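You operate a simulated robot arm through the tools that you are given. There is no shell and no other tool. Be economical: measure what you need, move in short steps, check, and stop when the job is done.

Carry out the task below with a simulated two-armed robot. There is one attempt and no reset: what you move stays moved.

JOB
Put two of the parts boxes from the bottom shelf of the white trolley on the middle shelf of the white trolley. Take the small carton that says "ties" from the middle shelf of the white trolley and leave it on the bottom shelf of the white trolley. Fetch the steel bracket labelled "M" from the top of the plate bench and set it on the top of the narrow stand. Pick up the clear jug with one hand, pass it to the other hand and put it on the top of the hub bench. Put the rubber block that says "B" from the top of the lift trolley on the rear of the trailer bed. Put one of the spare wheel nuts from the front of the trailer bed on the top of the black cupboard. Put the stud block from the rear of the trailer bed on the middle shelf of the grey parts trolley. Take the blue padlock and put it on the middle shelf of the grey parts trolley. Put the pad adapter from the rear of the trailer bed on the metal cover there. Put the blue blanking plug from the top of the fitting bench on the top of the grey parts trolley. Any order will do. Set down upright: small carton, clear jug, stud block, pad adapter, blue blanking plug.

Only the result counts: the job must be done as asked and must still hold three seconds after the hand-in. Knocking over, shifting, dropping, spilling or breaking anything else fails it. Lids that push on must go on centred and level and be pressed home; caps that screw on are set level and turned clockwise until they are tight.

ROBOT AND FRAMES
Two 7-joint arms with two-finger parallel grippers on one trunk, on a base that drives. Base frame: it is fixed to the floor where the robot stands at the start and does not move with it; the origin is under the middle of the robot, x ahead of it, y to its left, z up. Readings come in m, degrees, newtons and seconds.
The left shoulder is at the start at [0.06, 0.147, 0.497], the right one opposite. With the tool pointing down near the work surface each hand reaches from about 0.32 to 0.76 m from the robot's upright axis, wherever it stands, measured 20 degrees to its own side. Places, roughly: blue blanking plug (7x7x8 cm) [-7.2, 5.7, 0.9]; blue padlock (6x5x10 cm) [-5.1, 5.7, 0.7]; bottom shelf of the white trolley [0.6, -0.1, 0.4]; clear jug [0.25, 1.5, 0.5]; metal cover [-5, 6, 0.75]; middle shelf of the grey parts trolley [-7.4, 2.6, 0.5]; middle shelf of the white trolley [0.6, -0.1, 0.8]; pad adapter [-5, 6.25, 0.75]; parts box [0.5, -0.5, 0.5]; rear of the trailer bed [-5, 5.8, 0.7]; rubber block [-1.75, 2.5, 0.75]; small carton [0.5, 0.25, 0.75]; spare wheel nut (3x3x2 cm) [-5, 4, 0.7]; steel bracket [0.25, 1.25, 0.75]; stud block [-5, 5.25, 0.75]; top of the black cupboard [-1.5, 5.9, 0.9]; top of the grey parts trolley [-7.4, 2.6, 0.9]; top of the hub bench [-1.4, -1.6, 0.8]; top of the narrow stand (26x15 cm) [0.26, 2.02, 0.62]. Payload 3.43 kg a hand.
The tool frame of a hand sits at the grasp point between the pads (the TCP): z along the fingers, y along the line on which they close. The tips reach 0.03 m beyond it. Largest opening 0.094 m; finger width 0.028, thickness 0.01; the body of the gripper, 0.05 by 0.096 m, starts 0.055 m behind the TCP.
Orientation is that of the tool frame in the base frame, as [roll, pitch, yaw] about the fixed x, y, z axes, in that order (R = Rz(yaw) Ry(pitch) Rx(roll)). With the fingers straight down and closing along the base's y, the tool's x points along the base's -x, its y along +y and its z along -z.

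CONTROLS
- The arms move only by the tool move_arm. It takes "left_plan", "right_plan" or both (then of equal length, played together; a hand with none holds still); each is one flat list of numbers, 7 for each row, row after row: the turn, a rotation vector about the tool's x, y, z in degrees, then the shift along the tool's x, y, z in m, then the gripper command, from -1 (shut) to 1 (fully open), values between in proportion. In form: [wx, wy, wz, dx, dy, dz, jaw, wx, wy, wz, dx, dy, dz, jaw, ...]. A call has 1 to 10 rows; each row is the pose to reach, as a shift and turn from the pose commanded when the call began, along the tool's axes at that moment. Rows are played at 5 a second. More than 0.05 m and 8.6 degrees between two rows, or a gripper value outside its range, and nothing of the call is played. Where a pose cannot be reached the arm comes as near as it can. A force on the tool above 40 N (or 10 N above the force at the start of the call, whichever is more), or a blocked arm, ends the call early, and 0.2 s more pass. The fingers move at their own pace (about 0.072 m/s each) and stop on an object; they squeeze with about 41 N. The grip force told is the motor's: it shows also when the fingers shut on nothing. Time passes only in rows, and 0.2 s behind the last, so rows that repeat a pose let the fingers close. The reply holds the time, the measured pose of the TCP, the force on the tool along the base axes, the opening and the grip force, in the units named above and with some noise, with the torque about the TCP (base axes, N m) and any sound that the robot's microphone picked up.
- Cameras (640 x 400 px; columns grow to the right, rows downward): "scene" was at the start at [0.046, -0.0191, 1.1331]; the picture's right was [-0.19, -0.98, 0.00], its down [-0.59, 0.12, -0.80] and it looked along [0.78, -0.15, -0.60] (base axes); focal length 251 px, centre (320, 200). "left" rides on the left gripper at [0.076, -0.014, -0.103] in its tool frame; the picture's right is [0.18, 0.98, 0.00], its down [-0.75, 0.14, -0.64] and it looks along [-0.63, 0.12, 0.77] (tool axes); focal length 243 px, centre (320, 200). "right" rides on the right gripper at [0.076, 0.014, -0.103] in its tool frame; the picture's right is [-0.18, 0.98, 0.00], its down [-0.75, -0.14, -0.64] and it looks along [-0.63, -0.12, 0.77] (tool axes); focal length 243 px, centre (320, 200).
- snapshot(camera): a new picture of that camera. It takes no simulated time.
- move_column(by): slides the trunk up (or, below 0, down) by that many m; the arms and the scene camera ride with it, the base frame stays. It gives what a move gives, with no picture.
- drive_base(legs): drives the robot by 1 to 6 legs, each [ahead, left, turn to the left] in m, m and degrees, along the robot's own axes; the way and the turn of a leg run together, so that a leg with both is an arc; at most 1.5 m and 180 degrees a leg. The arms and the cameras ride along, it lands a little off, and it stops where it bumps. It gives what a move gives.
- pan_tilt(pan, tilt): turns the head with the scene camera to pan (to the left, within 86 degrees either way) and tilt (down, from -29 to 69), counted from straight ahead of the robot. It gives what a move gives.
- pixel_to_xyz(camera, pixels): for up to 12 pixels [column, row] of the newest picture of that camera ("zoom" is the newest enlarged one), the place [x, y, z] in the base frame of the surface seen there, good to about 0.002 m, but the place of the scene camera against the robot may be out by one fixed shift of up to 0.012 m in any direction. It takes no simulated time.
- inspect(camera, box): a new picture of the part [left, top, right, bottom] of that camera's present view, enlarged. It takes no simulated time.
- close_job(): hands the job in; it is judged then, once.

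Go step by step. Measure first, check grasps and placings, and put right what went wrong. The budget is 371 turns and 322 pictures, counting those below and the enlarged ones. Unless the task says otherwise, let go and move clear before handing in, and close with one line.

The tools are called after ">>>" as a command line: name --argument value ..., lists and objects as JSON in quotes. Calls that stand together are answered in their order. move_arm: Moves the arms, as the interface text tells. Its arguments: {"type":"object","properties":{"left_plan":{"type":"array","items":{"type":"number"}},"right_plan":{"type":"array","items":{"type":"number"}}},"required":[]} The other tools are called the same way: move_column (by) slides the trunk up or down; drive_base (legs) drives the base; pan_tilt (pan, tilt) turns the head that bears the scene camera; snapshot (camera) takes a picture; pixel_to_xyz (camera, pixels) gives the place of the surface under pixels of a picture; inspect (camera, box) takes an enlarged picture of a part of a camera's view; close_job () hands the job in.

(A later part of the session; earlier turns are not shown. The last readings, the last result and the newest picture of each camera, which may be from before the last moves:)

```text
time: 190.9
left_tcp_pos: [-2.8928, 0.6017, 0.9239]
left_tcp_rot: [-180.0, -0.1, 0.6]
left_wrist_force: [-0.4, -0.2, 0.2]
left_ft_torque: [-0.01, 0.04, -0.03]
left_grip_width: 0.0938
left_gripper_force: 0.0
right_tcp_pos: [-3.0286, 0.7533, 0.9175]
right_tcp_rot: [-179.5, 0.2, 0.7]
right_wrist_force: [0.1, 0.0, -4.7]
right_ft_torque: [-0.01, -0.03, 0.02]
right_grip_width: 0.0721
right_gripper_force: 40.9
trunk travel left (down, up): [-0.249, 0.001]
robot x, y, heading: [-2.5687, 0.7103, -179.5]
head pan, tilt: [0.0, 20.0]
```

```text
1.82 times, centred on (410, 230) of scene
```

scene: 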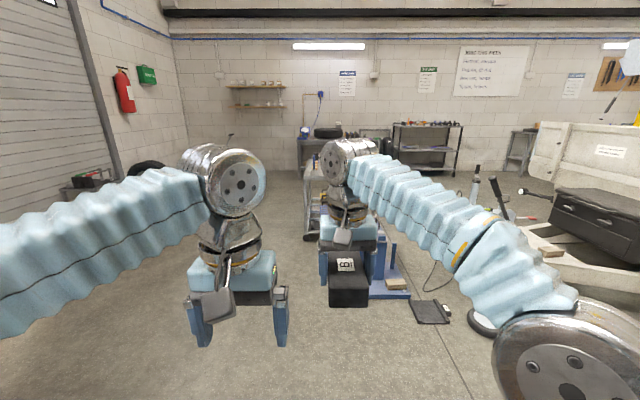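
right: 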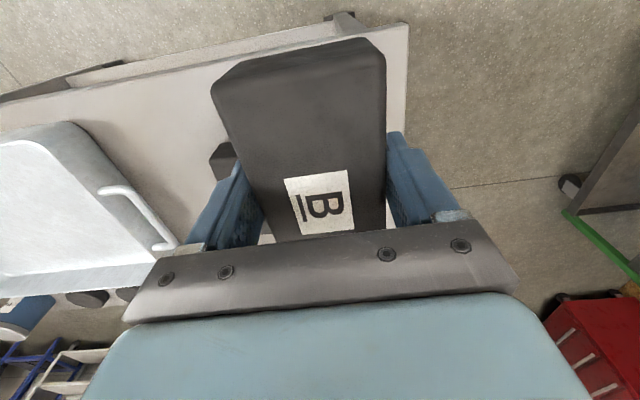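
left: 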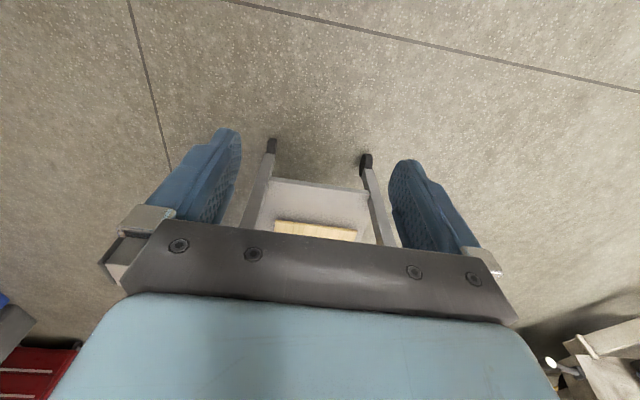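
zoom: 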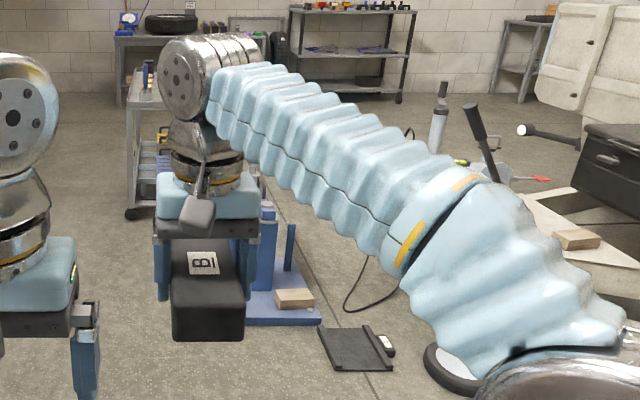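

A cart stands at (−4.8…, y>0.56) with clutter beyond it, so I pass south of it at y≈−0.25.

>>> drive_base --legs '[[0, 0.95, -0.5], [1.4, 0, 0], [1.2, 0, 0]]'

>>> pan_tilt --pan -45 --tilt 20

>>> snapshot --camera "scene"

```text
time: 208.2
left_tcp_pos: [-5.4856, -0.4077, 0.9251]
left_tcp_rot: [180.0, 0.0, 1.6]
left_wrist_force: [0.2, -0.2, -0.5]
left_ft_torque: [0.01, -0.03, 0.0]
left_grip_width: 0.0941
left_gripper_force: 0.1
right_tcp_pos: [-5.6225, -0.2573, 0.9158]
right_tcp_rot: [-179.5, 0.2, 1.4]
right_wrist_force: [-0.9, -0.3, -4.4]
right_ft_torque: [0.0, -0.06, -0.01]
right_grip_width: 0.0723
right_gripper_force: 40.8
trunk travel left (down, up): [-0.249, 0.001]
robot x, y, heading: [-5.1675, -0.2976, -178.7]
head pan, tilt: [0.0, 20.0]
```

```text
time: 209.3
left_tcp_pos: [-5.4856, -0.4069, 0.9246]
left_tcp_rot: [180.0, 0.0, 1.5]
left_wrist_force: [-1.0, 0.5, -0.2]
left_ft_torque: [0.01, -0.02, -0.03]
left_grip_width: 0.094
left_gripper_force: 0.0
right_tcp_pos: [-5.6236, -0.2575, 0.9152]
right_tcp_rot: [-179.5, 0.3, 1.4]
right_wrist_force: [0.0, -0.3, -4.1]
right_ft_torque: [-0.04, -0.05, 0.01]
right_grip_width: 0.0723
right_gripper_force: 40.5
trunk travel left (down, up): [-0.249, 0.001]
robot x, y, heading: [-5.167, -0.2931, -178.7]
head pan, tilt: [-45.0, 20.0]
```

```text
197 pictures are left
```

scene: 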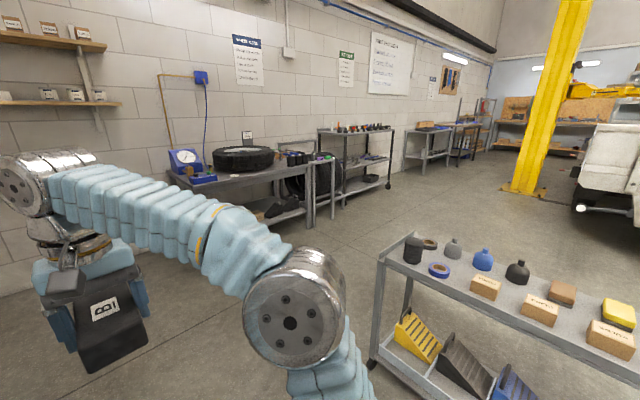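

>>> pixel_to_xyz --camera "scene" --pixels '[[515, 192], [375, 360], [385, 185], [310, 235], [330, 205], [410, 170], [440, 178], [460, 160], [582, 215], [545, 192], [350, 135], [470, 125]]'

>>> inspect --camera "scene" --box '[290, 60, 610, 240]'

```text
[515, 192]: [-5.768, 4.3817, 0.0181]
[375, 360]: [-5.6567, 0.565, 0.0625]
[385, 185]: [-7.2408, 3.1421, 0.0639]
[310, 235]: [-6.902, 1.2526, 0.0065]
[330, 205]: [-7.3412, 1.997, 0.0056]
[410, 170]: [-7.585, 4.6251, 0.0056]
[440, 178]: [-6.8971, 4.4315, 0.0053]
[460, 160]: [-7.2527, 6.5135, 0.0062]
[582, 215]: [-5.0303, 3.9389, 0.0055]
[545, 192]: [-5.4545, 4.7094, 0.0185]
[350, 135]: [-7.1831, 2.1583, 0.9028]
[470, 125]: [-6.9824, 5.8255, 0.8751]
```

```text
2.00 times, centred on (450, 150) of scene
```

zoom: 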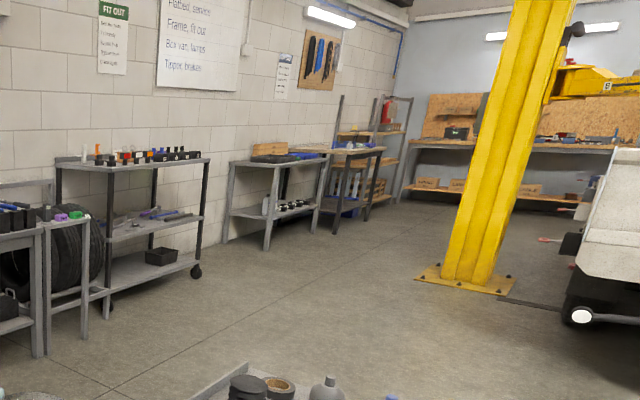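

Lane between the wall benches (x≈−7) and the post (x≈−5.77) is clear; I drive north along x≈−6.45.

>>> drive_base --legs '[[1.28, 0, 0], [0, 0, -91], [1.4, 0, 0], [1.4, 0, 0]]'

```text
time: 214.2
left_tcp_pos: [-6.4849, -0.4477, 0.9335]
left_tcp_rot: [-180.0, 1.5, 4.6]
left_wrist_force: [0.0, -0.2, -0.4]
left_ft_torque: [0.01, -0.03, 0.0]
left_grip_width: 0.0942
left_gripper_force: 0.0
right_tcp_pos: [-6.6338, -0.302, 0.9202]
right_tcp_rot: [179.9, 0.8, 4.3]
right_wrist_force: [-0.1, -0.9, -5.2]
right_ft_torque: [0.04, -0.03, 0.0]
right_grip_width: 0.0723
right_gripper_force: 40.6
trunk travel left (down, up): [-0.249, 0.001]
robot x, y, heading: [-6.1803, -0.3253, -176.2]
head pan, tilt: [-45.0, 20.0]
stopped in leg 1: the robot was blocked; the commanded pose is now the measured one
```

I was blocked at x≈−6.18. I look ahead to see by what.

>>> pan_tilt --pan 0 --tilt 45

>>> snapshot --camera "scene"

>>> snapshot --camera "left"

```text
time: 215.3
left_tcp_pos: [-6.4818, -0.4472, 0.9359]
left_tcp_rot: [-179.9, 1.9, 4.5]
left_wrist_force: [0.1, 0.3, 0.4]
left_ft_torque: [0.0, 0.01, -0.01]
left_grip_width: 0.0939
left_gripper_force: 0.1
right_tcp_pos: [-6.6297, -0.2989, 0.9261]
right_tcp_rot: [179.9, 1.3, 4.2]
right_wrist_force: [1.1, -0.9, -4.7]
right_ft_torque: [-0.02, -0.03, 0.01]
right_grip_width: 0.0722
right_gripper_force: 41.1
trunk travel left (down, up): [-0.249, 0.001]
robot x, y, heading: [-6.1836, -0.3243, -176.0]
head pan, tilt: [0.0, 45.0]
```

```text
195 pictures are left
```

scene: 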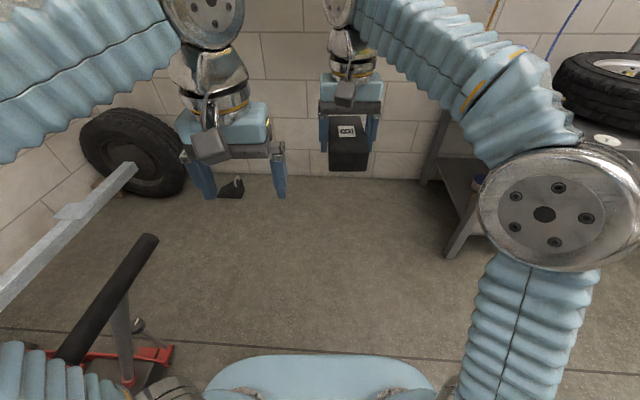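

```text
194 pictures are left
```

left: 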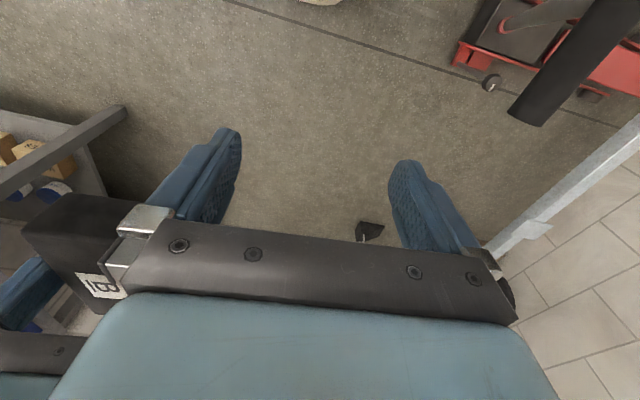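

My base's left side touched a red hoist's leg. I reverse straight back, then sidestep right, away from it.

>>> drive_base --legs '[[-0.25, 0, 0]]'

>>> pan_tilt --pan 30 --tilt 35

>>> snapshot --camera "scene"

```text
time: 217.2
left_tcp_pos: [-6.2446, -0.4376, 0.9274]
left_tcp_rot: [-179.4, 0.7, 4.1]
left_wrist_force: [-0.3, 0.1, 0.5]
left_ft_torque: [-0.02, -0.01, 0.0]
left_grip_width: 0.094
left_gripper_force: 0.2
right_tcp_pos: [-6.3894, -0.2888, 0.9177]
right_tcp_rot: [-179.6, 0.1, 3.7]
right_wrist_force: [-0.6, -0.4, -4.9]
right_ft_torque: [-0.01, -0.04, 0.03]
right_grip_width: 0.0723
right_gripper_force: 40.9
trunk travel left (down, up): [-0.249, 0.001]
robot x, y, heading: [-5.9312, -0.3106, -176.5]
head pan, tilt: [0.0, 45.0]
```

```text
time: 218.1
left_tcp_pos: [-6.2441, -0.4358, 0.9285]
left_tcp_rot: [-179.3, 0.7, 4.2]
left_wrist_force: [0.3, -0.1, 0.2]
left_ft_torque: [-0.02, -0.02, -0.02]
left_grip_width: 0.0941
left_gripper_force: 0.1
right_tcp_pos: [-6.3901, -0.2879, 0.9175]
right_tcp_rot: [-179.5, 0.2, 3.6]
right_wrist_force: [-0.4, 0.3, -4.7]
right_ft_torque: [0.02, -0.02, 0.02]
right_grip_width: 0.0719
right_gripper_force: 41.1
trunk travel left (down, up): [-0.249, 0.001]
robot x, y, heading: [-5.9303, -0.3081, -176.4]
head pan, tilt: [30.0, 35.0]
```

```text
193 pictures are left
```

scene: 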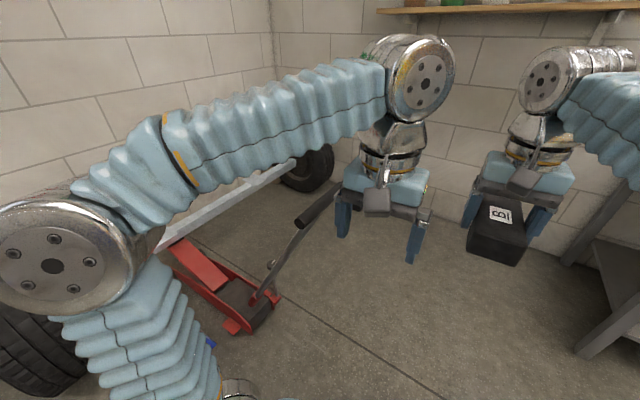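

It was a floor jack near my left side. I turn north here, then move diagonally away from both jack and cart, and check.

>>> drive_base --legs '[[0, 0, -93.5], [0.5, 0.55, 0]]'

>>> pan_tilt --pan 0 --tilt 20

>>> snapshot --camera "scene"

```text
time: 226.0
left_tcp_pos: [-6.595, 0.4933, 0.9271]
left_tcp_rot: [-179.4, 0.6, -87.7]
left_wrist_force: [0.1, 0.8, -1.3]
left_ft_torque: [0.01, 0.03, 0.02]
left_grip_width: 0.0941
left_gripper_force: 0.2
right_tcp_pos: [-6.4424, 0.634, 0.9171]
right_tcp_rot: [-179.7, 0.1, -88.2]
right_wrist_force: [-0.8, 0.0, -4.1]
right_ft_torque: [-0.06, 0.02, -0.04]
right_grip_width: 0.0722
right_gripper_force: 41.1
trunk travel left (down, up): [-0.249, 0.001]
robot x, y, heading: [-6.4806, 0.1757, 91.7]
head pan, tilt: [30.0, 35.0]
```

```text
time: 227.0
left_tcp_pos: [-6.5958, 0.4947, 0.9291]
left_tcp_rot: [-179.3, 0.7, -87.8]
left_wrist_force: [0.5, -0.7, 0.7]
left_ft_torque: [-0.01, 0.02, 0.01]
left_grip_width: 0.0939
left_gripper_force: 0.0
right_tcp_pos: [-6.4428, 0.6342, 0.9167]
right_tcp_rot: [-179.5, 0.2, -88.2]
right_wrist_force: [0.9, 0.2, -4.1]
right_ft_torque: [-0.04, -0.03, 0.03]
right_grip_width: 0.0722
right_gripper_force: 40.4
trunk travel left (down, up): [-0.249, 0.001]
robot x, y, heading: [-6.4771, 0.174, 91.7]
head pan, tilt: [0.0, 20.0]
```

```text
192 pictures are left
```

scene: 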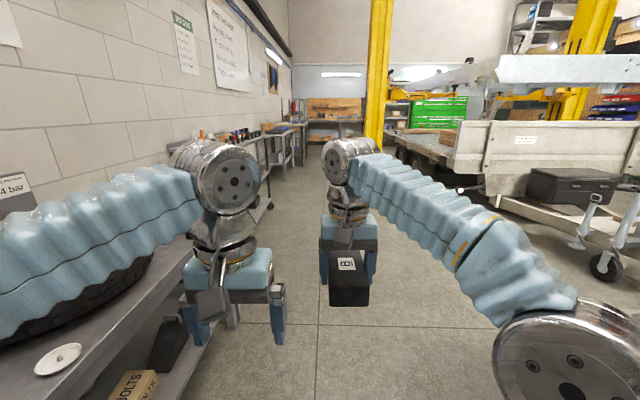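

The lane ahead is clear. I correct heading, shift right a bit, and drive north.

>>> drive_base --legs '[[0.3, -0.12, -1.7], [1.4, 0, 0], [1.4, 0, 0], [1.4, 0, 0]]'

>>> pan_tilt --pan -60 --tilt 25

>>> snapshot --camera "scene"

```text
time: 248.8
left_tcp_pos: [-6.4484, 4.992, 0.9294]
left_tcp_rot: [-179.4, 0.8, -91.6]
left_wrist_force: [0.0, -0.9, 0.1]
left_ft_torque: [0.02, 0.0, 0.03]
left_grip_width: 0.094
left_gripper_force: 0.1
right_tcp_pos: [-6.2849, 5.1231, 0.9187]
right_tcp_rot: [-179.6, 0.2, -91.9]
right_wrist_force: [0.8, -0.2, -5.2]
right_ft_torque: [-0.06, 0.01, -0.01]
right_grip_width: 0.0722
right_gripper_force: 40.8
trunk travel left (down, up): [-0.249, 0.001]
robot x, y, heading: [-6.3494, 4.6659, 87.9]
head pan, tilt: [0.0, 20.0]
```

```text
time: 250.1
left_tcp_pos: [-6.4469, 4.9919, 0.9276]
left_tcp_rot: [-179.4, 0.6, -91.6]
left_wrist_force: [0.0, 0.9, 0.5]
left_ft_torque: [0.01, 0.0, 0.02]
left_grip_width: 0.0941
left_gripper_force: 0.1
right_tcp_pos: [-6.2857, 5.1234, 0.917]
right_tcp_rot: [-179.6, 0.2, -91.8]
right_wrist_force: [-1.1, 0.7, -4.6]
right_ft_torque: [0.0, -0.01, -0.01]
right_grip_width: 0.0721
right_gripper_force: 41.7
trunk travel left (down, up): [-0.249, 0.001]
robot x, y, heading: [-6.3497, 4.664, 87.8]
head pan, tilt: [-60.0, 25.0]
```

```text
191 pictures are left
```

scene: 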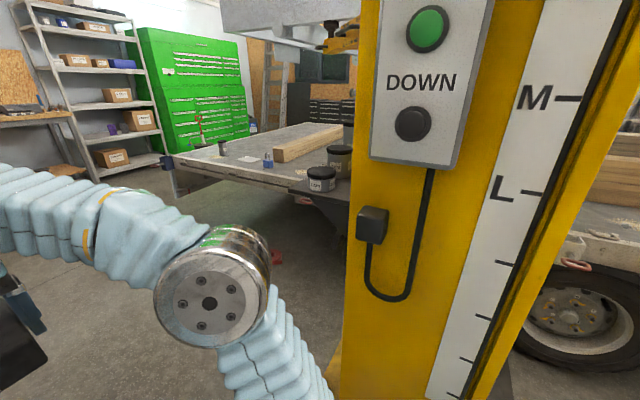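

I'm beside the lift post (with a control box — must not touch). I continue past it and turn to face the bed.

>>> drive_base --legs '[[1.0, 0, 0], [0, 0, -88]]'

>>> pan_tilt --pan 0 --tilt 25

>>> snapshot --camera "scene"

```text
time: 259.0
left_tcp_pos: [-6.0005, 5.7928, 0.9293]
left_tcp_rot: [-179.4, 0.7, -177.6]
left_wrist_force: [-0.6, 0.4, -0.7]
left_ft_torque: [0.0, 0.0, 0.01]
left_grip_width: 0.0941
left_gripper_force: 0.1
right_tcp_pos: [-5.8585, 5.6425, 0.9168]
right_tcp_rot: [-179.6, 0.2, -177.9]
right_wrist_force: [-0.7, -0.5, -5.6]
right_ft_torque: [0.0, 0.04, -0.03]
right_grip_width: 0.0723
right_gripper_force: 41.3
trunk travel left (down, up): [-0.249, 0.001]
robot x, y, heading: [-6.3191, 5.6762, 2.2]
head pan, tilt: [-60.0, 25.0]
```

```text
time: 260.3
left_tcp_pos: [-6.0, 5.7942, 0.9289]
left_tcp_rot: [-179.5, 0.7, -177.6]
left_wrist_force: [-0.1, 0.3, -1.0]
left_ft_torque: [0.0, -0.01, 0.01]
left_grip_width: 0.0939
left_gripper_force: 0.1
right_tcp_pos: [-5.8586, 5.6411, 0.9177]
right_tcp_rot: [-179.6, 0.2, -178.0]
right_wrist_force: [-0.4, -1.1, -4.0]
right_ft_torque: [-0.04, 0.01, -0.01]
right_grip_width: 0.072
right_gripper_force: 41.3
trunk travel left (down, up): [-0.249, 0.001]
robot x, y, heading: [-6.3204, 5.6758, 1.8]
head pan, tilt: [0.0, 25.0]
```

```text
190 pictures are left
```

scene: 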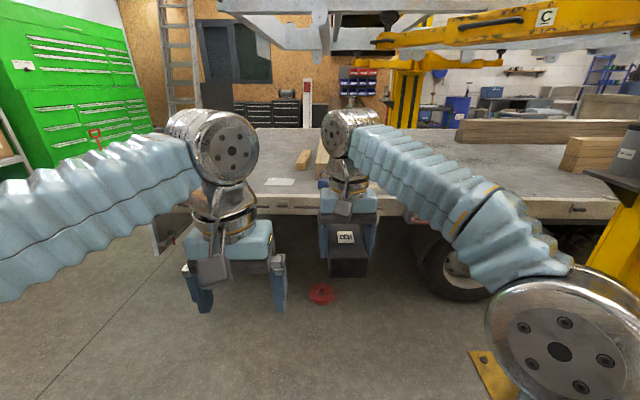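

>>> pixel_to_xyz --camera "scene" --pixels '[[322, 293], [400, 65], [470, 50], [250, 205], [600, 200], [285, 182], [303, 158], [430, 250], [620, 260], [545, 15], [295, 20], [480, 365]]'

>>> inspect --camera "scene" --box '[180, 110, 460, 270]'

```text
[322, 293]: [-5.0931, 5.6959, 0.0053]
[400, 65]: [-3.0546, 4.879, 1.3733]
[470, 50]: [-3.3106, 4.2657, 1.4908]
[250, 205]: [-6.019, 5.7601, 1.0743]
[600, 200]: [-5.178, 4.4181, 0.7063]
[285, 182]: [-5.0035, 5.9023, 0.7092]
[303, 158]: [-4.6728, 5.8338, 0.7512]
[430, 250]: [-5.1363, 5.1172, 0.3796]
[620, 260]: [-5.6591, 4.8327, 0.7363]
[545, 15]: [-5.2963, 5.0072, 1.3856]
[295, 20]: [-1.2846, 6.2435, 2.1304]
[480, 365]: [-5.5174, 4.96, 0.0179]
```

```text
2.29 times, centred on (320, 190) of scene
```

zoom: 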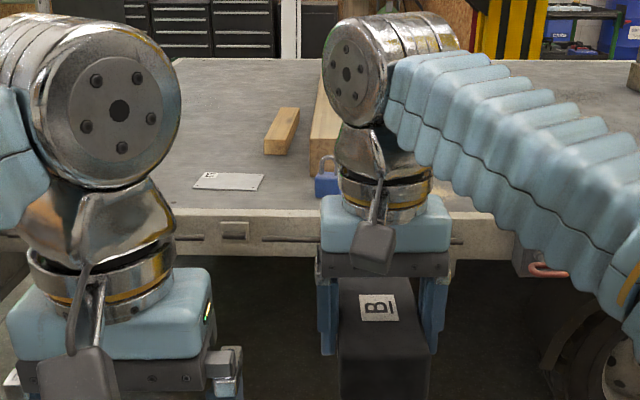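

The bed top is z≈0.703, west edge x≈−5.15. I drive 0.45 m closer and look again from higher tilt.

>>> drive_base --legs '[[0.45, 0.25, -2]]'

>>> pan_tilt --pan -10 --tilt 25

>>> snapshot --camera "scene"

```text
time: 263.3
left_tcp_pos: [-5.5565, 6.0362, 0.9277]
left_tcp_rot: [-179.4, 0.7, -179.5]
left_wrist_force: [-0.6, -0.3, -0.4]
left_ft_torque: [0.0, 0.01, 0.03]
left_grip_width: 0.094
left_gripper_force: 0.0
right_tcp_pos: [-5.421, 5.8783, 0.9174]
right_tcp_rot: [-179.5, 0.2, -179.9]
right_wrist_force: [0.2, 0.4, -4.2]
right_ft_torque: [-0.01, 0.07, -0.04]
right_grip_width: 0.0721
right_gripper_force: 41.2
trunk travel left (down, up): [-0.249, 0.001]
robot x, y, heading: [-5.8796, 5.9262, 0.2]
head pan, tilt: [0.0, 25.0]
```

```text
time: 264.0
left_tcp_pos: [-5.5569, 6.0349, 0.9278]
left_tcp_rot: [-179.3, 0.7, -179.5]
left_wrist_force: [0.5, -0.2, -0.6]
left_ft_torque: [0.02, 0.01, -0.02]
left_grip_width: 0.0941
left_gripper_force: 0.1
right_tcp_pos: [-5.4203, 5.8782, 0.9174]
right_tcp_rot: [-179.7, 0.2, -179.7]
right_wrist_force: [-0.5, 0.2, -4.8]
right_ft_torque: [0.01, 0.03, -0.01]
right_grip_width: 0.0719
right_gripper_force: 40.9
trunk travel left (down, up): [-0.249, 0.001]
robot x, y, heading: [-5.8818, 5.9286, -0.0]
head pan, tilt: [-10.0, 25.0]
```

```text
188 pictures are left
```

scene: 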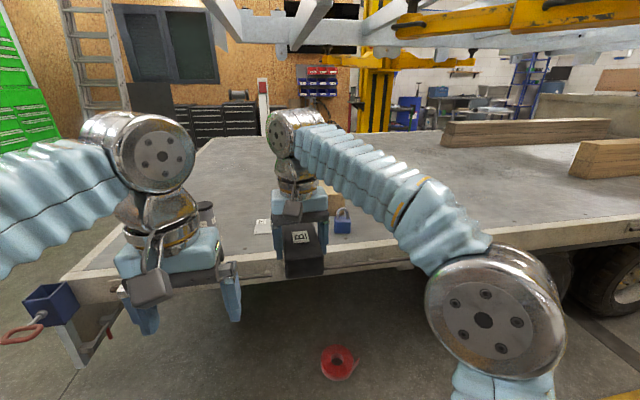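

>>> pixel_to_xyz --camera "scene" --pixels '[[342, 226], [262, 228], [206, 210], [370, 230], [520, 235], [400, 243], [160, 270], [250, 255], [330, 195], [545, 225]]'

>>> inspect --camera "scene" --box '[190, 170, 450, 290]'

```text
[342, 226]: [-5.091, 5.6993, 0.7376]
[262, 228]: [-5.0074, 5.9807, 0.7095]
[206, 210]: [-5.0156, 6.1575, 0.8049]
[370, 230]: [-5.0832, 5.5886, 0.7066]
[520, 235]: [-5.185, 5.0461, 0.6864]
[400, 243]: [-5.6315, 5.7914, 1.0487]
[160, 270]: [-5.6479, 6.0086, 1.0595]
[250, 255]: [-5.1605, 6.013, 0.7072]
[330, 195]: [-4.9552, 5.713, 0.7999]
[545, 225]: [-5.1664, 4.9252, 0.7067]
```

```text
2.46 times, centred on (320, 230) of scene
```

zoom: 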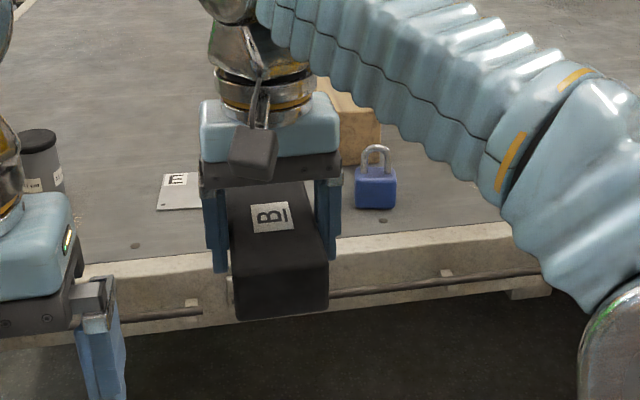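

Padlock at (−5.09, 5.70), cover H at (−5.0, 5.98). I move to in front of y≈5.6 (keeping well clear of the post) to set block B at y≈5.48.

>>> drive_base --legs '[[0.24, -0.3, 0]]'

>>> snapshot --camera "right"

>>> snapshot --camera "scene"

```text
time: 266.4
left_tcp_pos: [-5.3182, 5.7339, 0.9283]
left_tcp_rot: [-179.4, 0.7, -179.4]
left_wrist_force: [0.7, -0.1, 0.3]
left_ft_torque: [0.0, 0.01, 0.01]
left_grip_width: 0.0939
left_gripper_force: 0.0
right_tcp_pos: [-5.1816, 5.5774, 0.9174]
right_tcp_rot: [-179.5, 0.2, -179.8]
right_wrist_force: [-0.4, 0.2, -5.1]
right_ft_torque: [0.02, 0.05, -0.03]
right_grip_width: 0.0721
right_gripper_force: 40.5
trunk travel left (down, up): [-0.249, 0.001]
robot x, y, heading: [-5.6389, 5.626, -0.0]
head pan, tilt: [-10.0, 25.0]
```

```text
186 pictures are left
```

right: 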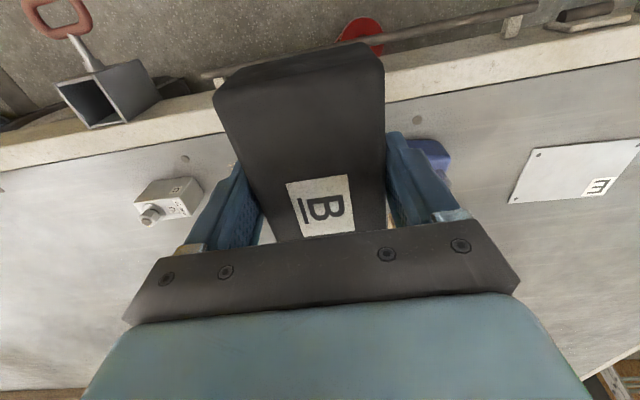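

```text
185 pictures are left
```

scene: 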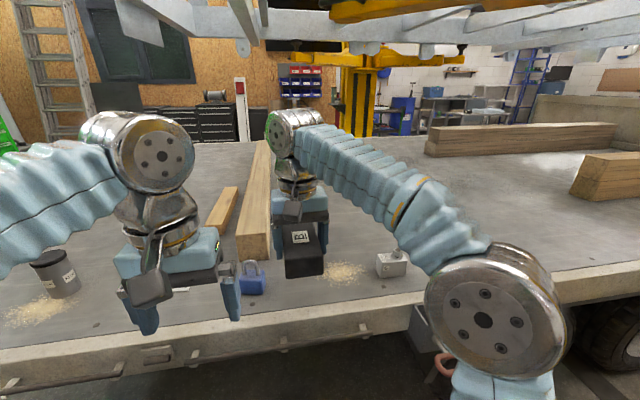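

>>> pixel_to_xyz --camera "right" --pixels '[[150, 195], [172, 185], [195, 200], [150, 215], [430, 160], [450, 190], [540, 180], [600, 150], [185, 160], [230, 140], [520, 200], [420, 120]]'

>>> pixel_to_xyz --camera "scene" --pixels '[[345, 270], [335, 282], [362, 268], [385, 268], [404, 260], [375, 290], [250, 285], [240, 260], [330, 310], [255, 250], [60, 270], [400, 300]]'

```text
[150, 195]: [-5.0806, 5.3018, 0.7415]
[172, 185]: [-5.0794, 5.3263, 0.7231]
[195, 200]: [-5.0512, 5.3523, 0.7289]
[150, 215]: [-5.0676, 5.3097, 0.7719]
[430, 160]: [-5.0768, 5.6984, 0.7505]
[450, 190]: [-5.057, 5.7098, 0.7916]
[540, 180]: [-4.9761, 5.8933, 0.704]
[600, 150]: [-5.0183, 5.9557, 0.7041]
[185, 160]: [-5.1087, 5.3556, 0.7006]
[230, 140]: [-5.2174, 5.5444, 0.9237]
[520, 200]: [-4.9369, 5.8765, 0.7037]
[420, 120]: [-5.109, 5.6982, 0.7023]
```

```text
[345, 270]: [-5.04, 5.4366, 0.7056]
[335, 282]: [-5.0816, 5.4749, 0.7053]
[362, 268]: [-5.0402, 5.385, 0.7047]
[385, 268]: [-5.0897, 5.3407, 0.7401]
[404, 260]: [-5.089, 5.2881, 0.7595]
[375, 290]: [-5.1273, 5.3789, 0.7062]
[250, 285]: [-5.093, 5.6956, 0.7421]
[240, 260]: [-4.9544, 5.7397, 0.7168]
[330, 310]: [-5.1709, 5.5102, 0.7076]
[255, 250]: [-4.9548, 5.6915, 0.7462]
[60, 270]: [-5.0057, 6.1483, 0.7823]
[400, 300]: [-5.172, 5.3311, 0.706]
```

Stud block is at y 5.30–5.355; padlock y≈5.67–5.73. I set B down at (−5.0, 5.55).

>>> move_arm --right_plan '[0, 0, 0, -0.045, -0.008, 0, -1, 0, 0, 0, -0.09, -0.016, 0, -1, 0, 0, 0, -0.135, -0.024, 0.01, -1, 0, 0, 0, -0.18, -0.03, 0.02, -1, 0, 0, 0, -0.18, -0.03, 0.065, -1, 0, 0, 0, -0.18, -0.03, 0.11, -1, 0, 0, 0, -0.18, -0.03, 0.15, -1, 0, 0, 0, -0.18, -0.03, 0.17, -1]'

>>> snapshot --camera "right"

```text
time: 268.2
left_tcp_pos: [-5.3196, 5.7337, 0.9274]
left_tcp_rot: [-179.5, 0.7, -179.4]
left_wrist_force: [1.4, -0.6, 0.8]
left_ft_torque: [0.01, 0.02, 0.05]
left_grip_width: 0.0938
left_gripper_force: 0.2
right_tcp_pos: [-5.0023, 5.5476, 0.7438]
right_tcp_rot: [-179.6, 0.2, -179.8]
right_wrist_force: [-0.1, 1.0, -5.3]
right_ft_torque: [0.01, 0.07, 0.01]
right_grip_width: 0.0724
right_gripper_force: 41.1
right hand out of reach, approached as far as the arm can: row 2, 3, 4, 5, 6
trunk travel left (down, up): [-0.249, 0.001]
robot x, y, heading: [-5.6411, 5.6262, 0.1]
head pan, tilt: [-10.0, 25.0]
```

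```text
184 pictures are left
```

right: 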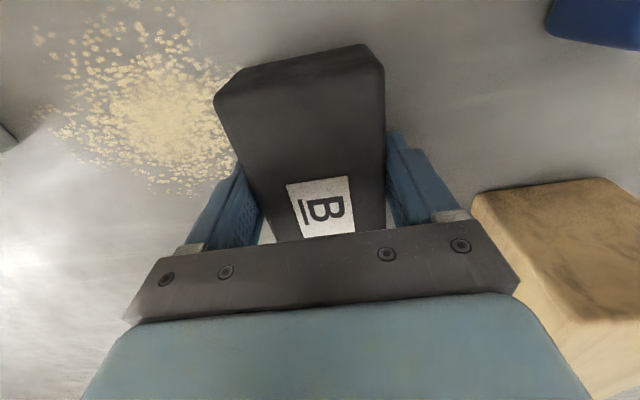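

Lower 3 mm, release slightly, rise.

>>> move_arm --right_plan '[0, 0, 0, 0, 0, 0.003, -1, 0, 0, 0, 0, 0, 0.003, 0.8, 0, 0, 0, 0, 0, 0.003, 0.8, 0, 0, 0, 0, 0, -0.03, 0.8, 0, 0, 0, 0.02, 0, -0.07, 0.8, 0, 0, 0, 0.05, 0, -0.1, 0.8, 0, 0, 0, 0.08, 0, -0.13, 1, 0, 0, 0, 0.11, 0, -0.16, 1, 0, 0, 0, 0.14, 0, -0.18, 1]'

>>> snapshot --camera "right"

>>> snapshot --camera "scene"

```text
time: 270.2
left_tcp_pos: [-5.32, 5.7341, 0.9285]
left_tcp_rot: [-179.5, 0.7, -179.3]
left_wrist_force: [1.0, 0.3, 0.8]
left_ft_torque: [0.02, 0.02, 0.03]
left_grip_width: 0.0939
left_gripper_force: 0.0
right_tcp_pos: [-5.1431, 5.5482, 0.926]
right_tcp_rot: [-179.6, 0.2, -179.7]
right_wrist_force: [1.1, 0.0, -0.6]
right_ft_torque: [0.02, 0.05, -0.01]
right_grip_width: 0.094
right_gripper_force: 0.1
trunk travel left (down, up): [-0.249, 0.001]
robot x, y, heading: [-5.6381, 5.6241, 0.2]
head pan, tilt: [-10.0, 25.0]
```

```text
183 pictures are left
```

right: 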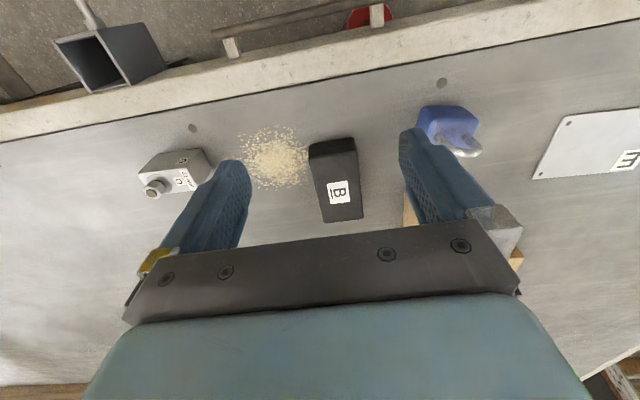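

```text
182 pictures are left
```

scene: 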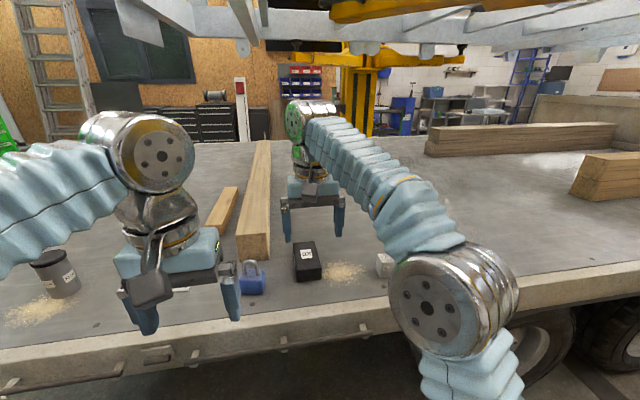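

Block B is placed. Next the pad adapter: I slide left 0.4 m to see it and the cover.

>>> drive_base --legs '[[0, 0.4, 0]]'

>>> snapshot --camera "right"

>>> snapshot --camera "left"

>>> snapshot --camera "scene"

```text
time: 272.8
left_tcp_pos: [-5.3199, 6.1417, 0.9278]
left_tcp_rot: [-179.4, 0.7, -179.4]
left_wrist_force: [-0.4, -1.0, 2.0]
left_ft_torque: [0.0, 0.03, -0.03]
left_grip_width: 0.0942
left_gripper_force: 0.0
right_tcp_pos: [-5.1426, 5.9558, 0.9259]
right_tcp_rot: [-179.7, 0.2, -179.7]
right_wrist_force: [-0.6, -1.0, 0.1]
right_ft_torque: [0.0, -0.02, -0.02]
right_grip_width: 0.094
right_gripper_force: 0.0
trunk travel left (down, up): [-0.249, 0.001]
robot x, y, heading: [-5.6412, 6.0317, -0.0]
head pan, tilt: [-10.0, 25.0]
```

```text
181 pictures are left
```

right: 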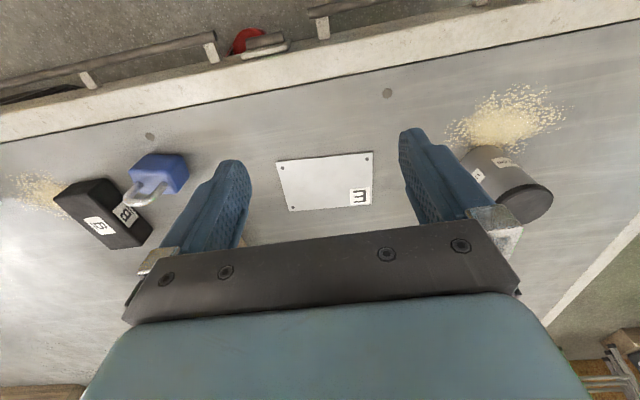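

```text
180 pictures are left
```

left: 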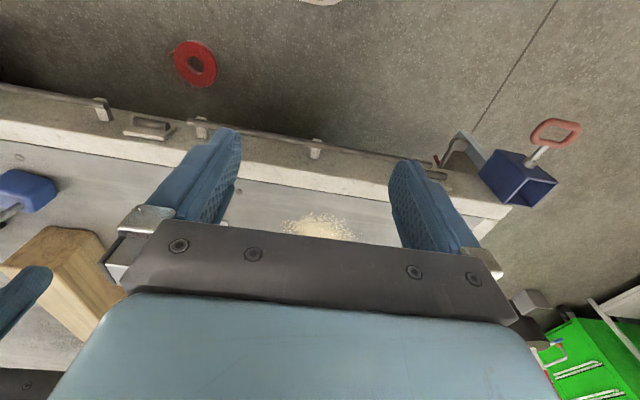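

```text
179 pictures are left
```

scene: 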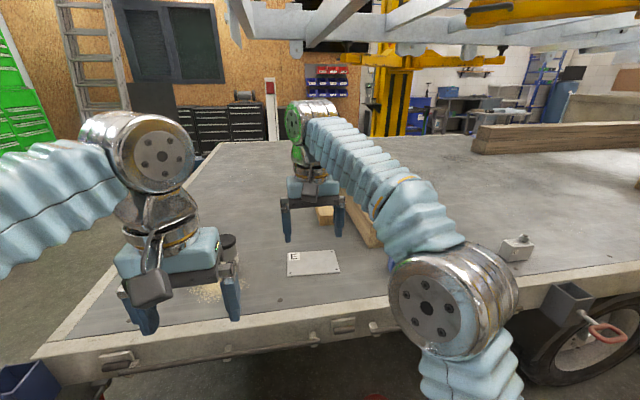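

>>> inspect --camera "right" --box '[260, 70, 580, 250]'

>>> pixel_to_xyz --camera "right" --pixels '[[278, 164], [370, 154], [367, 203], [291, 209], [330, 180], [470, 155], [490, 175], [520, 190], [535, 205], [545, 185], [505, 200], [460, 150]]'

```text
2.00 times, centred on (420, 160) of right
```

zoom: 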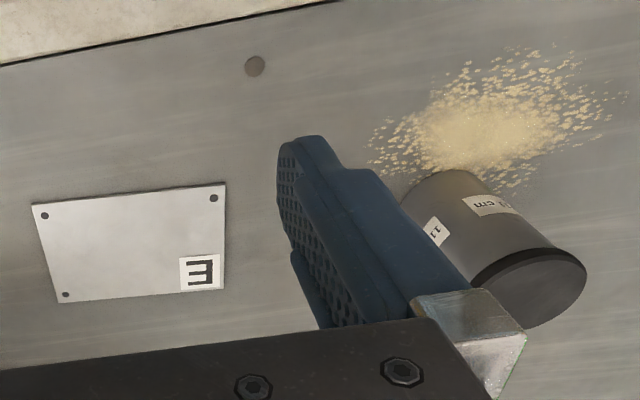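

```text
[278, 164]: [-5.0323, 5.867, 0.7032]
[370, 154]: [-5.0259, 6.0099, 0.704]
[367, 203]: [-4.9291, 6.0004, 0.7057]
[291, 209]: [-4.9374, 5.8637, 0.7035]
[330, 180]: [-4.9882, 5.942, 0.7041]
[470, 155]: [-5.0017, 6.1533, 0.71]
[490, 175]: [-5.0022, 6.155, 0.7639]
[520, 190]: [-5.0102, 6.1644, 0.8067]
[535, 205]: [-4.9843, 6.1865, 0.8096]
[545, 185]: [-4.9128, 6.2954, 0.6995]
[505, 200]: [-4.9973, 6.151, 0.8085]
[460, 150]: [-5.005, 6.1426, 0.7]
```

>>> pixel_to_xyz --camera "right" --pixels '[[524, 205], [499, 203], [549, 197], [525, 192], [522, 220], [540, 215]]'

>>> pixel_to_xyz --camera "scene" --pixels '[[292, 275], [338, 270], [315, 262], [228, 238], [222, 245], [235, 243], [515, 245], [318, 215]]'

```text
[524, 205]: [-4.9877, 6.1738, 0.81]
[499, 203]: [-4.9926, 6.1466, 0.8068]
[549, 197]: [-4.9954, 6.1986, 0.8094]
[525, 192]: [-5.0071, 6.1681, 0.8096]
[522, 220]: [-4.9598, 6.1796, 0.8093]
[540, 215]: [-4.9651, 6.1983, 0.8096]
```

```text
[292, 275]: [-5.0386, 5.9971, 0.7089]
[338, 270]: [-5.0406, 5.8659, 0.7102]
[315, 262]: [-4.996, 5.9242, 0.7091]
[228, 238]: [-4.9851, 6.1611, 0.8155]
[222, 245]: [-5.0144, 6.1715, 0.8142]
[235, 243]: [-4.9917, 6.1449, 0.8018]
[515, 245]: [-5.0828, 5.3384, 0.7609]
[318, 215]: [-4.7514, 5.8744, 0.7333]
```

Adapter centre ≈(−4.985, 6.172), Ø6 cm, 11 cm tall; cover centre ≈(−4.983, 5.936). I bring the left hand, tilted 25°, above the adapter.

>>> move_arm --left_plan '[-0.1, -3.5, 0, -0.043, 0.004, 0.004, 1, -0.2, -7, 0, -0.086, 0.008, 0.008, 1, -0.3, -10.5, 0, -0.129, 0.012, 0.012, 1, -0.4, -14, 0, -0.171, 0.016, 0.016, 1, -0.5, -17.5, 0, -0.214, 0.02, 0.02, 1, -0.6, -21, 0, -0.257, 0.024, 0.024, 1, -0.6, -24.3, 0, -0.3, 0.027, 0.028, 1]'

>>> snapshot --camera "left"

```text
time: 274.4
left_tcp_pos: [-5.0197, 6.1724, 0.9031]
left_tcp_rot: [-180.0, 25.0, -179.3]
left_wrist_force: [0.0, 0.7, -0.1]
left_ft_torque: [-0.01, 0.02, 0.01]
left_grip_width: 0.094
left_gripper_force: 0.1
right_tcp_pos: [-5.1432, 5.9547, 0.9258]
right_tcp_rot: [-179.6, 0.3, -179.7]
right_wrist_force: [0.4, 0.3, 0.3]
right_ft_torque: [-0.01, 0.01, -0.02]
right_grip_width: 0.094
right_gripper_force: 0.0
trunk travel left (down, up): [-0.249, 0.001]
robot x, y, heading: [-5.6426, 6.0341, -0.2]
head pan, tilt: [-10.0, 25.0]
```

```text
177 pictures are left
```

left: 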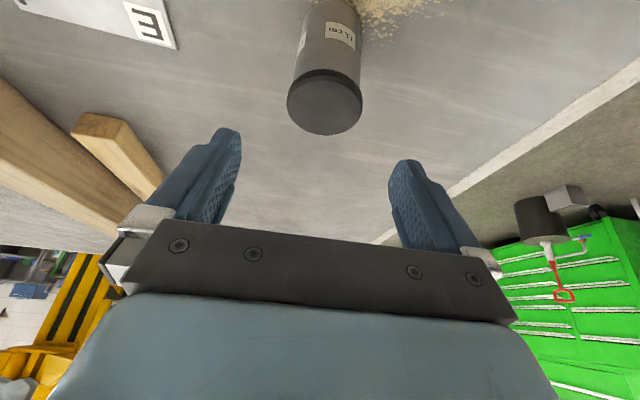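

>>> pixel_to_xyz --camera "left" --pixels '[[325, 102], [290, 97], [360, 102], [325, 78], [323, 130]]'

```text
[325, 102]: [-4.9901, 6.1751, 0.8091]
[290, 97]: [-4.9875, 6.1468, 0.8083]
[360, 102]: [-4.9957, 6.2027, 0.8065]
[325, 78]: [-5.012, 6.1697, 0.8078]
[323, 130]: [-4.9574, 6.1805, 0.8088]
```

>>> move_arm --left_plan '[0, 0, 0, -0.0245, 0.0026, 0.0114, 1, 0, 0, 0, -0.0102, 0.0026, 0.042, 1, 0, 0, 0, 0.0041, 0.0026, 0.0726, 1, 0, 0, 0, 0.0184, 0.0026, 0.1032, 1, 0, 0, 0, 0.0326, 0.0026, 0.1338, 1, 0, 0, 0, 0.0326, 0.0026, 0.1338, 0, 0, 0, 0, 0.0326, 0.0026, 0.1338, -1, 0, 0, 0, 0.0326, 0.0026, 0.1338, -1]'

>>> snapshot --camera "left"

```text
time: 276.2
left_tcp_pos: [-4.9933, 6.1743, 0.7696]
left_tcp_rot: [-180.0, 25.0, -179.4]
left_wrist_force: [0.1, 2.1, 0.2]
left_ft_torque: [0.11, -0.19, 0.12]
left_grip_width: 0.0655
left_gripper_force: 40.5
right_tcp_pos: [-5.1431, 5.9555, 0.9264]
right_tcp_rot: [-179.6, 0.3, -179.7]
right_wrist_force: [0.7, -1.0, -0.1]
right_ft_torque: [0.01, 0.0, 0.0]
right_grip_width: 0.0939
right_gripper_force: 0.1
trunk travel left (down, up): [-0.249, 0.001]
robot x, y, heading: [-5.6395, 6.0314, 0.1]
head pan, tilt: [-10.0, 25.0]
```

```text
176 pictures are left
```

left: 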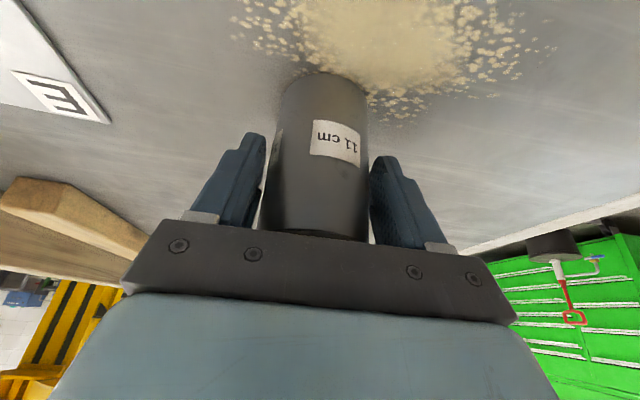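

Adapter gripped. I lift it 6 cm while moving the right hand out of the way.

>>> move_arm --left_plan '[0, 0, 0, -0.0085, 0, -0.0181, -1, 0, 0, 0, -0.0254, 0, -0.0544, -1, 0, 0, 0, -0.0254, 0, -0.0544, -1, 0, 0, 0, -0.0254, 0, -0.0544, -1, 0, 0, 0, -0.0254, 0, -0.0544, -1, 0, 0, 0, -0.0254, 0, -0.0544, -1]' --right_plan '[0, 0, 0, 0.018, -0.043, 0, 1, 0, 0, 0, 0.036, -0.086, 0, 1, 0, 0, 0, 0.054, -0.129, 0, 1, 0, 0, 0, 0.072, -0.172, 0, 1, 0, 0, 0, 0.09, -0.215, 0, 1, 0, 0, 0, 0.107, -0.255, 0, 1]'

>>> snapshot --camera "scene"

```text
time: 277.6
left_tcp_pos: [-4.9924, 6.1727, 0.8281]
left_tcp_rot: [179.9, 24.8, -179.2]
left_wrist_force: [0.1, 0.8, -7.4]
left_ft_torque: [-0.02, 0.08, -0.01]
left_grip_width: 0.065
left_gripper_force: 40.8
right_tcp_pos: [-5.2501, 5.6994, 0.928]
right_tcp_rot: [-179.6, 0.2, -179.7]
right_wrist_force: [0.4, -0.1, 0.5]
right_ft_torque: [-0.03, 0.01, 0.0]
right_grip_width: 0.0938
right_gripper_force: 0.1
trunk travel left (down, up): [-0.249, 0.001]
robot x, y, heading: [-5.6404, 6.0335, 0.1]
head pan, tilt: [-10.0, 25.0]
```

```text
175 pictures are left
```

scene: 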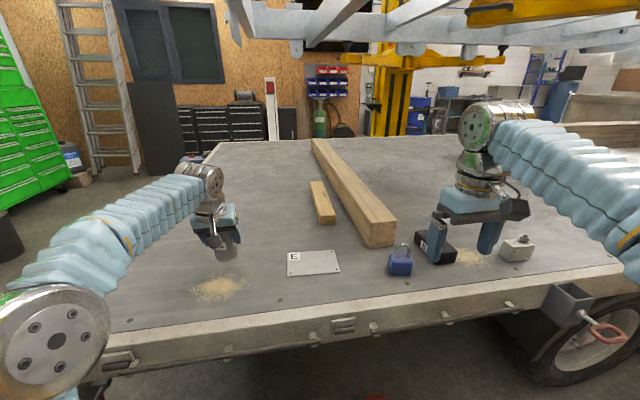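

>>> move_arm --left_plan '[0, 0, 0, 0, -0.0474, 0, -1, 0, 0, 0, 0, -0.0948, 0, -1, 0, 0, 0, 0, -0.1422, 0, -1, 0, 0, 0, 0, -0.1896, 0, -1, 0, 0, 0, 0, -0.237, 0, -1, 0, 0, 0, 0.0106, -0.237, 0.0227, -1, 0, 0, 0, 0.0207, -0.237, 0.0444, -1]'

>>> snapshot --camera "left"

```text
time: 279.2
left_tcp_pos: [-4.9911, 5.9376, 0.779]
left_tcp_rot: [-180.0, 24.9, -179.3]
left_wrist_force: [0.1, -0.2, -7.8]
left_ft_torque: [-0.01, 0.12, 0.0]
left_grip_width: 0.0652
left_gripper_force: 40.7
left hand out of reach, approached as far as the arm can: row 5
right_tcp_pos: [-5.2488, 5.6984, 0.927]
right_tcp_rot: [-179.7, 0.2, -179.7]
right_wrist_force: [-0.3, 0.0, -0.1]
right_ft_torque: [0.0, 0.0, 0.02]
right_grip_width: 0.094
right_gripper_force: 0.1
trunk travel left (down, up): [-0.249, 0.001]
robot x, y, heading: [-5.6422, 6.0352, 0.0]
head pan, tilt: [-10.0, 25.0]
```

```text
174 pictures are left
```

left: 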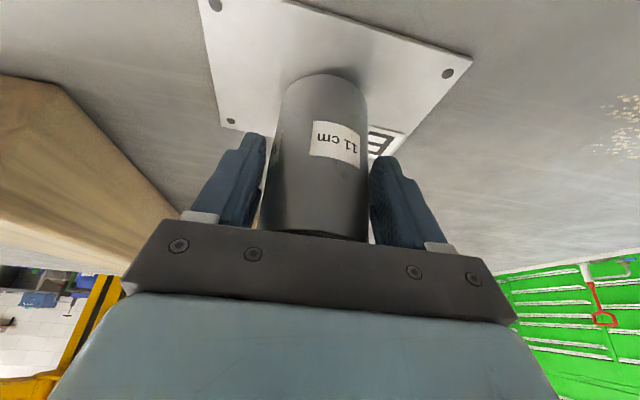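

Centred over the cover. Lower 5 mm, release, lift straight up.

>>> move_arm --left_plan '[0, 0, 0, 0.0011, 0, 0.0023, -1, 0, 0, 0, 0.0021, 0, 0.0045, -1, 0, 0, 0, 0.0021, 0, 0.0045, 0.8, 0, 0, 0, 0.0021, 0, 0.0045, 0.8, 0, 0, 0, -0.0148, 0, -0.0317, 0.8, 0, 0, 0, -0.0317, 0, -0.068, 0.8, 0, 0, 0, -0.0486, 0, -0.1042, 0.8]'

>>> snapshot --camera "left"

>>> snapshot --camera "scene"

```text
time: 280.8
left_tcp_pos: [-5.0136, 5.9609, 0.8708]
left_tcp_rot: [180.0, 24.9, -179.3]
left_wrist_force: [0.9, -0.1, 0.0]
left_ft_torque: [0.01, 0.04, -0.02]
left_grip_width: 0.0846
left_gripper_force: 0.1
left hand out of reach, approached as far as the arm can: row 6, 7
right_tcp_pos: [-5.2492, 5.6982, 0.9279]
right_tcp_rot: [-179.6, 0.2, -179.8]
right_wrist_force: [0.2, -1.1, -0.5]
right_ft_torque: [0.05, 0.05, -0.02]
right_grip_width: 0.0941
right_gripper_force: 0.0
trunk travel left (down, up): [-0.249, 0.001]
robot x, y, heading: [-5.6416, 6.0314, -0.2]
head pan, tilt: [-10.0, 25.0]
```

```text
173 pictures are left
```

left: 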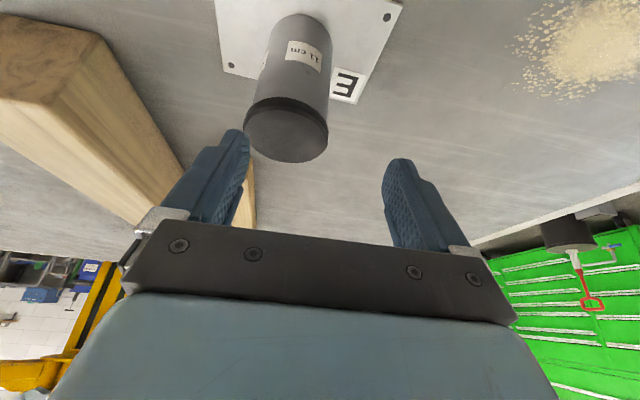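

```text
172 pictures are left
```

scene: 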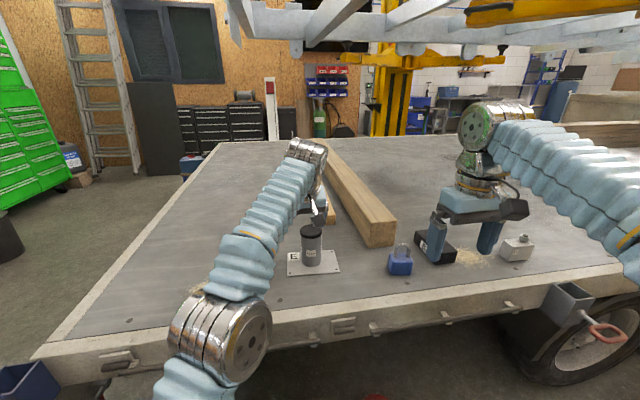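

The adapter stands upright on the cover. I retract the left hand and move the base back to y≈5.68 for the padlock and stud block.

>>> move_arm --left_plan '[0, 0, 0, 0.0388, 0, -0.0181, 1, 0, 0, 0, 0.0777, 0.003, -0.0362, 1, 0, 0, 0, 0.1165, 0.006, -0.0543, 1, 0, 0, 0, 0.1553, 0.01, -0.0725, 1, 0, 0, 0, 0.1942, 0.02, -0.0906, 1, 0, 0, 0, 0.233, 0.03, -0.1087, 1, 0, 0, 0, 0.2718, 0.04, -0.1268, 1]'

>>> drive_base --legs '[[0, -0.33, 0]]'

>>> snapshot --camera "right"

>>> snapshot --camera "scene"

```text
time: 282.4
left_tcp_pos: [-5.3168, 5.9995, 0.8691]
left_tcp_rot: [180.0, 25.0, -179.3]
left_wrist_force: [0.5, -0.6, -0.3]
left_ft_torque: [0.04, 0.02, -0.02]
left_grip_width: 0.0941
left_gripper_force: 0.1
right_tcp_pos: [-5.25, 5.6993, 0.9278]
right_tcp_rot: [-179.5, 0.2, -179.7]
right_wrist_force: [0.3, 1.0, -0.8]
right_ft_torque: [0.02, 0.03, 0.0]
right_grip_width: 0.0941
right_gripper_force: 0.1
trunk travel left (down, up): [-0.249, 0.001]
robot x, y, heading: [-5.6394, 6.0344, 0.2]
head pan, tilt: [-10.0, 25.0]
```

```text
time: 284.6
left_tcp_pos: [-5.3135, 5.6711, 0.8677]
left_tcp_rot: [-179.9, 25.0, -178.9]
left_wrist_force: [0.1, 0.5, 0.4]
left_ft_torque: [0.0, 0.03, -0.04]
left_grip_width: 0.0941
left_gripper_force: 0.1
right_tcp_pos: [-5.2475, 5.3717, 0.9289]
right_tcp_rot: [-179.6, 0.2, -179.4]
right_wrist_force: [-0.7, 0.0, -0.3]
right_ft_torque: [-0.01, 0.02, -0.02]
right_grip_width: 0.0941
right_gripper_force: 0.1
trunk travel left (down, up): [-0.249, 0.001]
robot x, y, heading: [-5.6384, 5.7021, 0.3]
head pan, tilt: [-10.0, 25.0]
```

```text
171 pictures are left
```

right: 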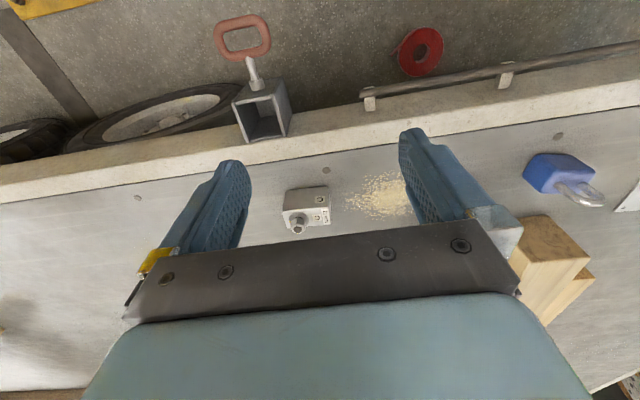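

```text
170 pictures are left
```

scene: 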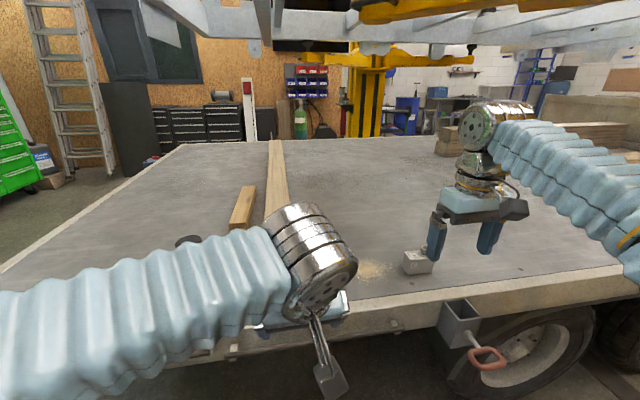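

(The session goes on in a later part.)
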